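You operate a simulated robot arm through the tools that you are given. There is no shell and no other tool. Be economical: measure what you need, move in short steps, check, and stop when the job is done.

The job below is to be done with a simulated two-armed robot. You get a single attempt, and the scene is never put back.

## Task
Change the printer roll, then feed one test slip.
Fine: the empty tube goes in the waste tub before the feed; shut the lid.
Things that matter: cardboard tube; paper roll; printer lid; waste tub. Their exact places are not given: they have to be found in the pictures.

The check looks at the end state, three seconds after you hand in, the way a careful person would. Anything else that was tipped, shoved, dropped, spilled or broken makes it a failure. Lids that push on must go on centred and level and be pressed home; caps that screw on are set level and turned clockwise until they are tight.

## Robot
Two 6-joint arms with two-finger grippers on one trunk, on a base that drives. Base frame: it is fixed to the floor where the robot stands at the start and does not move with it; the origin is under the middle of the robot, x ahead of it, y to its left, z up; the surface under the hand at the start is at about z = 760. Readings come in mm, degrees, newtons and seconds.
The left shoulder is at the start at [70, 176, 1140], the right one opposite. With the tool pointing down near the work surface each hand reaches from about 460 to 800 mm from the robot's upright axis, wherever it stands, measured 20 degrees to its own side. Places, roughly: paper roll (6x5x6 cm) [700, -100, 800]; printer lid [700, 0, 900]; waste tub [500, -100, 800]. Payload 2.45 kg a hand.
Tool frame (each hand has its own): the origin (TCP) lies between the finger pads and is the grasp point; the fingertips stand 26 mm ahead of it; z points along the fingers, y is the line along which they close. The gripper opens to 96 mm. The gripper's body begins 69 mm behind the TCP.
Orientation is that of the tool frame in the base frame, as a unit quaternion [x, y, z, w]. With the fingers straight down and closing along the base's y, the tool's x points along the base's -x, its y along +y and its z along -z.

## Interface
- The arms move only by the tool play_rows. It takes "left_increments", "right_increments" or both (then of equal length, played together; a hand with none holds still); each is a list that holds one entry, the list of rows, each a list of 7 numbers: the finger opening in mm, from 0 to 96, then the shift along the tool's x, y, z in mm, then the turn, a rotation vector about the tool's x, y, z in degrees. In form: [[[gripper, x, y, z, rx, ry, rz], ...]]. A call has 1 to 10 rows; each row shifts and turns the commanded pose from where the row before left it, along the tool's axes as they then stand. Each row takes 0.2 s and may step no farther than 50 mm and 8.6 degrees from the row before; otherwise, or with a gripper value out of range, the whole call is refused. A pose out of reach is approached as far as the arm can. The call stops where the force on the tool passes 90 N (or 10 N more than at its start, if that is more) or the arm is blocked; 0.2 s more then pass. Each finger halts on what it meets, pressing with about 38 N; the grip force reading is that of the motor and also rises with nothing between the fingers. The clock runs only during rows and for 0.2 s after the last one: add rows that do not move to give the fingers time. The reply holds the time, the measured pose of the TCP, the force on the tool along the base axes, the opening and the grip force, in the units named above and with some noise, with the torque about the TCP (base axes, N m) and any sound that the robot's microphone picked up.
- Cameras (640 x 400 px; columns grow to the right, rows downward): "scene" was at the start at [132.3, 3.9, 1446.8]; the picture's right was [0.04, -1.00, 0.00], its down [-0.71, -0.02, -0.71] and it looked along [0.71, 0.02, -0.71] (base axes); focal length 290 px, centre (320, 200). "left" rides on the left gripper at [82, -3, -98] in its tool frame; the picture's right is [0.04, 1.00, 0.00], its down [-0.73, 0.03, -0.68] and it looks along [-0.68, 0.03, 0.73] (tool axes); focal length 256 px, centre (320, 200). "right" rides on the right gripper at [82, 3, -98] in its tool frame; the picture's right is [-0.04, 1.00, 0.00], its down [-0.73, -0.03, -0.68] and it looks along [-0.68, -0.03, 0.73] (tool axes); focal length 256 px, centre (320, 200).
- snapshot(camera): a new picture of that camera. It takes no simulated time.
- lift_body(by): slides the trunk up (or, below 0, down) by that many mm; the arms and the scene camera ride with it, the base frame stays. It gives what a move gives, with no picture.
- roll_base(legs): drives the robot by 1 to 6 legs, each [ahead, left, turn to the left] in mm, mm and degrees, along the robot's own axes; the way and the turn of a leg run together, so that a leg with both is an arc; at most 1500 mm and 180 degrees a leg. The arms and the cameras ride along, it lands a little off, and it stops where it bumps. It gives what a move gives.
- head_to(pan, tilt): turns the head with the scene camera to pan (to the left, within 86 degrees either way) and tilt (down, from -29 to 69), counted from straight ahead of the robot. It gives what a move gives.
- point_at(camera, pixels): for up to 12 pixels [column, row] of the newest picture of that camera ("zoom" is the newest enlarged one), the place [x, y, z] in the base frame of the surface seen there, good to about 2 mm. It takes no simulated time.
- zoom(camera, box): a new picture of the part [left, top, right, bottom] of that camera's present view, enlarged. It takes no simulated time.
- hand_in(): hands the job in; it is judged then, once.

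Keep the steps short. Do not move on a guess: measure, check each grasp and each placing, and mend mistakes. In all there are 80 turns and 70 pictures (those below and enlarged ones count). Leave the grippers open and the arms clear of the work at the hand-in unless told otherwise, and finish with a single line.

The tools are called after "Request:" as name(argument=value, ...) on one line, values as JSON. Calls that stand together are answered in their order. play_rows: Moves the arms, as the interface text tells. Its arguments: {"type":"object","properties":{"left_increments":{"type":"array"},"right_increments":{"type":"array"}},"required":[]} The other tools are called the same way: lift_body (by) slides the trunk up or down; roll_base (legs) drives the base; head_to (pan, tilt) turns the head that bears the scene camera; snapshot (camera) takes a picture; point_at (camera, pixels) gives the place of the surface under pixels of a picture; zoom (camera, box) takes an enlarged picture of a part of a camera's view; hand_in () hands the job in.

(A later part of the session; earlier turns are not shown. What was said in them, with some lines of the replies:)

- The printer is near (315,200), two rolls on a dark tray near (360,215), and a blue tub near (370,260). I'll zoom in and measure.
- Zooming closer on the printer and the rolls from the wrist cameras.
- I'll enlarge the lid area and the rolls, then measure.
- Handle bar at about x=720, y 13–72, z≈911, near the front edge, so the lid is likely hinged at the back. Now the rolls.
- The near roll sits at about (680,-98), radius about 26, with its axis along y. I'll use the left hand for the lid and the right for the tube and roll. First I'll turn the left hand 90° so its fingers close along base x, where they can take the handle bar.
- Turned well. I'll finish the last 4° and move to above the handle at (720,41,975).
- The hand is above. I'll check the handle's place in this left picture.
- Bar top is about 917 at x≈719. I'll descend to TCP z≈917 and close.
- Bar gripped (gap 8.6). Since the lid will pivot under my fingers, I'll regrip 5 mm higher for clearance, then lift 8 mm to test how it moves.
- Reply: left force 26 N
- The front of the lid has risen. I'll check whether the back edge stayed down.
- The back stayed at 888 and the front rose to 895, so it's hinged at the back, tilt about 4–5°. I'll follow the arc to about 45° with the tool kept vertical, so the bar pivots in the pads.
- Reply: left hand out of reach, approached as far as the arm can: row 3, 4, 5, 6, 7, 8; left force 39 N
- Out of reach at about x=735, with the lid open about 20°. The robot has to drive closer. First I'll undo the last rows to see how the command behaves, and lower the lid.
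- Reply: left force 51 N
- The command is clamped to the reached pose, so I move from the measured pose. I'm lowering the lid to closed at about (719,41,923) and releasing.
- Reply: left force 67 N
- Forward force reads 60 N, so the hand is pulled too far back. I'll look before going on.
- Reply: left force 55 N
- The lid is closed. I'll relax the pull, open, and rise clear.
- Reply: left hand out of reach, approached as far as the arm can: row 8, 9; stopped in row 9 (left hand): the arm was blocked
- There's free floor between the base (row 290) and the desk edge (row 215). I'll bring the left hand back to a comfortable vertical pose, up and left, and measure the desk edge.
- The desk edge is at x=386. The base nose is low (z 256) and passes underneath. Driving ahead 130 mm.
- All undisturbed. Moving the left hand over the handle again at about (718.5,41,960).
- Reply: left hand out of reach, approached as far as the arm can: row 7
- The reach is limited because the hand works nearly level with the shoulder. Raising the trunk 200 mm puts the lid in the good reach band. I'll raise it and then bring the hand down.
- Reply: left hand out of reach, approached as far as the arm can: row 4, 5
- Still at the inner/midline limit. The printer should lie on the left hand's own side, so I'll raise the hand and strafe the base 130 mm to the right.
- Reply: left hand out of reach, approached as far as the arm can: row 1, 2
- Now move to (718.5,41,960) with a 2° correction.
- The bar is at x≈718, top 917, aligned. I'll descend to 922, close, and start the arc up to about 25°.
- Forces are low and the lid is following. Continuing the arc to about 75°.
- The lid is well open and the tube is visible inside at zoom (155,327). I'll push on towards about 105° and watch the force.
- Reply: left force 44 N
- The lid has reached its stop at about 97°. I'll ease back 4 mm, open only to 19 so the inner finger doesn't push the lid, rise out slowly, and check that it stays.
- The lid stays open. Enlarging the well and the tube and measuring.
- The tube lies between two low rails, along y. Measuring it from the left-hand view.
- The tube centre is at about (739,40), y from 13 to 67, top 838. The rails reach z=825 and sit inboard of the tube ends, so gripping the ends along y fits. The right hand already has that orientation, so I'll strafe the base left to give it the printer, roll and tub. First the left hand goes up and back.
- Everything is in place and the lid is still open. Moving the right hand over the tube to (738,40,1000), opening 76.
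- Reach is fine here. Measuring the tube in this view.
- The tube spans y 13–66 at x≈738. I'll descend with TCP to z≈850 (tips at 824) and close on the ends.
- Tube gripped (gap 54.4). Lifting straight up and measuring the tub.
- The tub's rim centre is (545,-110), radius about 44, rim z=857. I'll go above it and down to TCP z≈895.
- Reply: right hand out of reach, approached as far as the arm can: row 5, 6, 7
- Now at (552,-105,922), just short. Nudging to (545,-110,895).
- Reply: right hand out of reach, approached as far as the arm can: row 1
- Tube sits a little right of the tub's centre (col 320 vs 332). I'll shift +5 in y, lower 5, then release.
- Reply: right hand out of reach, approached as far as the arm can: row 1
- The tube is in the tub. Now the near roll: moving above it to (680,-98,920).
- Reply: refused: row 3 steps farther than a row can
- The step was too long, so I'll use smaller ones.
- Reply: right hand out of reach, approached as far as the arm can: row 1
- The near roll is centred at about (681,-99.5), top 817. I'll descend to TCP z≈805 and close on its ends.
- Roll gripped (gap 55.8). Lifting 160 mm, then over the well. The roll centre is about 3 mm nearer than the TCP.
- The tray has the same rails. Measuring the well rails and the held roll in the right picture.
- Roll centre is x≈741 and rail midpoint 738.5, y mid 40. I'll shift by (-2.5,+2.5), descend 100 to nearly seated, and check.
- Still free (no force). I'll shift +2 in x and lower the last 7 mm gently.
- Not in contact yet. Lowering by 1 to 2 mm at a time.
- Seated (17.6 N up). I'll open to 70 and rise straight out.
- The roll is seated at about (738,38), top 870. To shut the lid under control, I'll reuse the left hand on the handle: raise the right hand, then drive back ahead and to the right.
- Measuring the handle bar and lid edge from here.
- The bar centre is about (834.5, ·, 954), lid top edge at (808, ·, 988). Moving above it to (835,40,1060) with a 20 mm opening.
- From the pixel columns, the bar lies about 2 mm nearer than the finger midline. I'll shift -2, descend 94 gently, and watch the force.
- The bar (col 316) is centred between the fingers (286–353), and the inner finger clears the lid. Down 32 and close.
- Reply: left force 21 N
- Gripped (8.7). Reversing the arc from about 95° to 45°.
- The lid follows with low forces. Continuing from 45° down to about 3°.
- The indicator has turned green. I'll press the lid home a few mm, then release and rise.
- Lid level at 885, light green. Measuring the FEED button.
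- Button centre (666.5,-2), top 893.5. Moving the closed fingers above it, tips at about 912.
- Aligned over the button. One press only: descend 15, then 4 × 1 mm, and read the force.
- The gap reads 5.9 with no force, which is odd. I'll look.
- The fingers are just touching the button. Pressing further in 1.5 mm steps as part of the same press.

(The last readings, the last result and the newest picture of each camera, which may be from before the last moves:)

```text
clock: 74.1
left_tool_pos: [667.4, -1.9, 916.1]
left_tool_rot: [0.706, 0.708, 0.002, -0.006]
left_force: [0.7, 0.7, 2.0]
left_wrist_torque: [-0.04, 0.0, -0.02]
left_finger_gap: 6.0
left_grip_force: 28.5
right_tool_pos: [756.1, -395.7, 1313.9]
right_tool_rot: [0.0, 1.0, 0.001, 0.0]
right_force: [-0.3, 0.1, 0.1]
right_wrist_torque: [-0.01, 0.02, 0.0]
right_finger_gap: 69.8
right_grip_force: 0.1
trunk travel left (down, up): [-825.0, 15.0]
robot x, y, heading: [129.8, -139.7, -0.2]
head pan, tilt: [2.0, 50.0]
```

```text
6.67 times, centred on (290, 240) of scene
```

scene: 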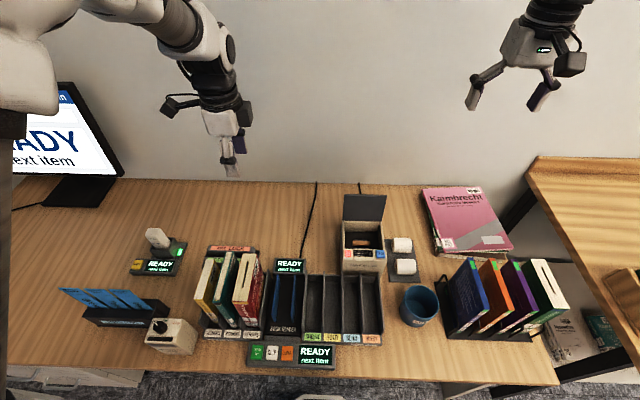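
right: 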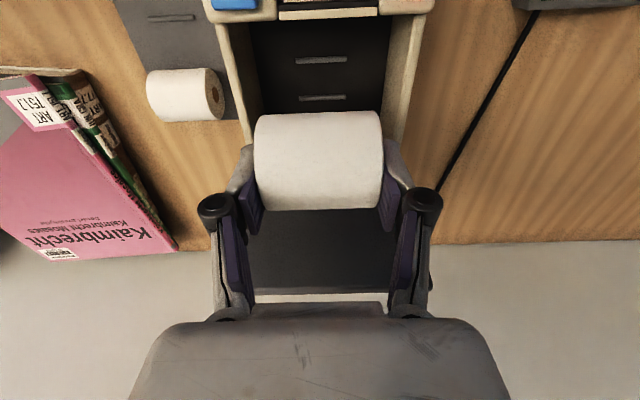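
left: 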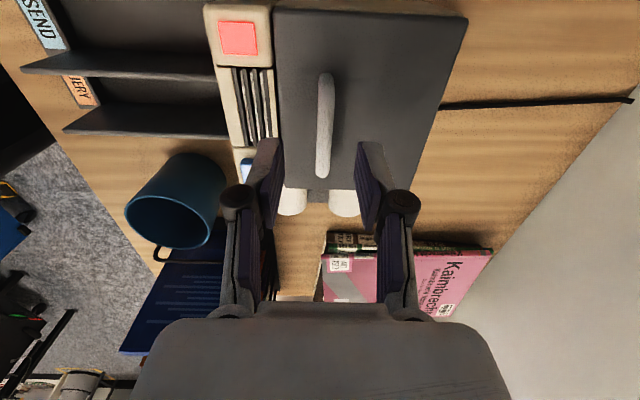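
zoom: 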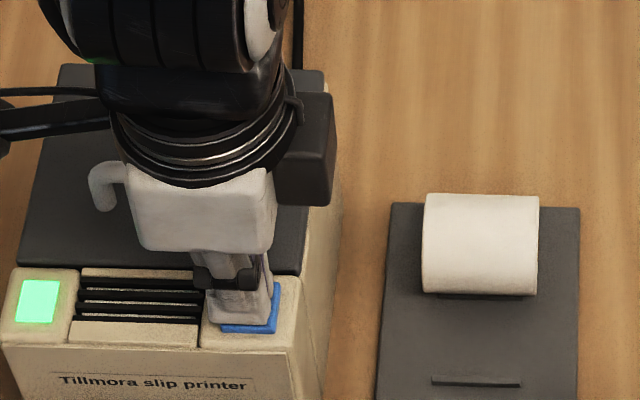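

Force is only 2 N, a soft spring, and no slip yet. Pressing 3 mm more.

Request:
play_rows(left_increments=[[[0, 0, 0, 1.5, 0, 0, 0], [0, 0, 0, 1.5, 0, 0, 0], [0, 0, 0, 0, 0, 0, 0]]])

Request:
zoom(camera="scene", box=[265, 210, 315, 270])

```text
clock: 74.9
left_tool_pos: [666.0, -0.9, 912.2]
left_tool_rot: [0.706, 0.708, 0.002, -0.007]
left_force: [1.0, 0.6, 4.7]
left_wrist_torque: [-0.05, -0.04, 0.0]
left_finger_gap: 6.1
left_grip_force: 28.4
right_tool_pos: [753.5, -395.7, 1314.5]
right_tool_rot: [0.0, 1.0, 0.001, 0.001]
right_force: [-0.1, -0.7, 0.4]
right_wrist_torque: [0.02, -0.03, 0.03]
right_finger_gap: 70.1
right_grip_force: 0.1
trunk travel left (down, up): [-825.0, 15.0]
robot x, y, heading: [129.0, -140.2, 0.1]
head pan, tilt: [2.0, 50.0]
heard: click
```

```text
6.67 times, centred on (290, 240) of scene
```

zoom: 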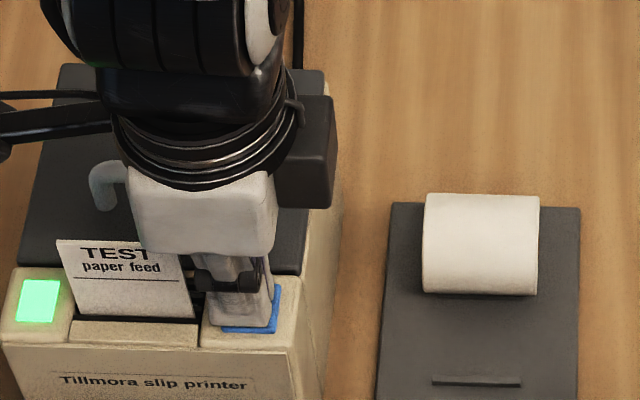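

A click, and the TEST slip came out. Rising straight up, then opening the gripper clear of the work.

Request:
play_rows(left_increments=[[[0, 0, 0, -10, 0, 0, 0], [0, 0, 0, -40, 0, 0, 0], [0, 0, 0, -45, 0, 0, 0], [0, 0, 0, -45, 0, 0, 0], [0, 0, 0, -45, 0, 0, 0], [60, 10, 0, -45, 0, 0, 0], [90, 30, 0, -20, 0, 0, 0], [90, 40, 0, 0, 0, 0, 0], [90, 40, 0, 0, 0, 0, 0], [90, 0, 0, 0, 0, 0, 0]]])

Request:
snapshot(camera="scene")

Request:
zoom(camera="scene", box=[240, 180, 390, 320])

```text
clock: 77.1
left_tool_pos: [669.5, 114.3, 1162.4]
left_tool_rot: [0.706, 0.708, 0.002, -0.006]
left_force: [-0.3, -0.7, 0.9]
left_wrist_torque: [0.01, 0.0, 0.03]
left_finger_gap: 89.8
left_grip_force: 0.1
right_tool_pos: [754.9, -396.8, 1314.6]
right_tool_rot: [-0.002, 1.0, 0.002, 0.001]
right_force: [-1.1, 0.3, -0.1]
right_wrist_torque: [0.03, -0.03, 0.01]
right_finger_gap: 70.0
right_grip_force: 0.0
trunk travel left (down, up): [-825.0, 15.0]
robot x, y, heading: [127.7, -136.8, -0.0]
head pan, tilt: [2.0, 50.0]
```

```text
12 pictures are left
```

scene: 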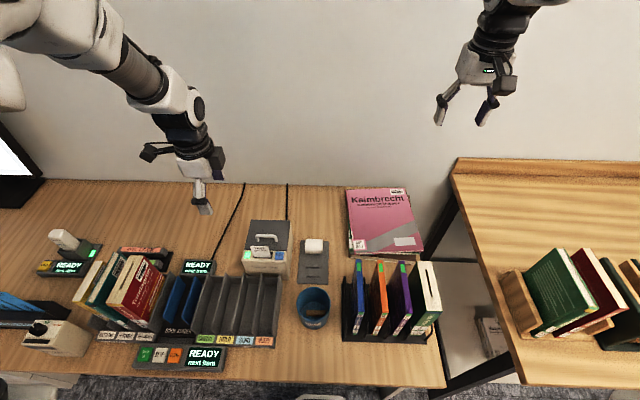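

```text
2.86 times, centred on (315, 250) of scene
```

zoom: 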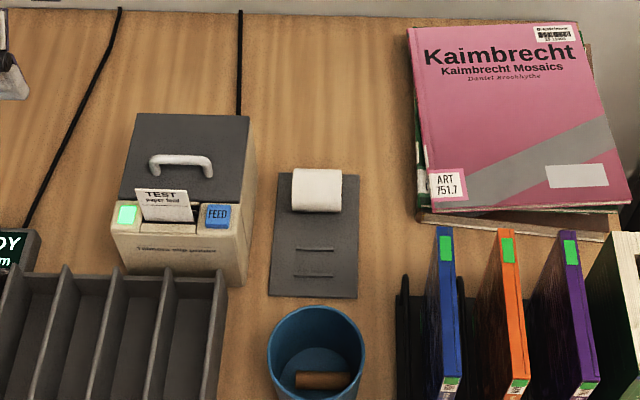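

The lid is shut, the light is green, one slip is out, the tube is in the tub, and nothing else has moved. Both grippers are open and clear, so I'm handing in.

Request:
hand_in()

```text
The job is handed in.
```

The printer roll is changed, the empty tube is in the waste tub, the lid is shut, and one test slip has been fed.
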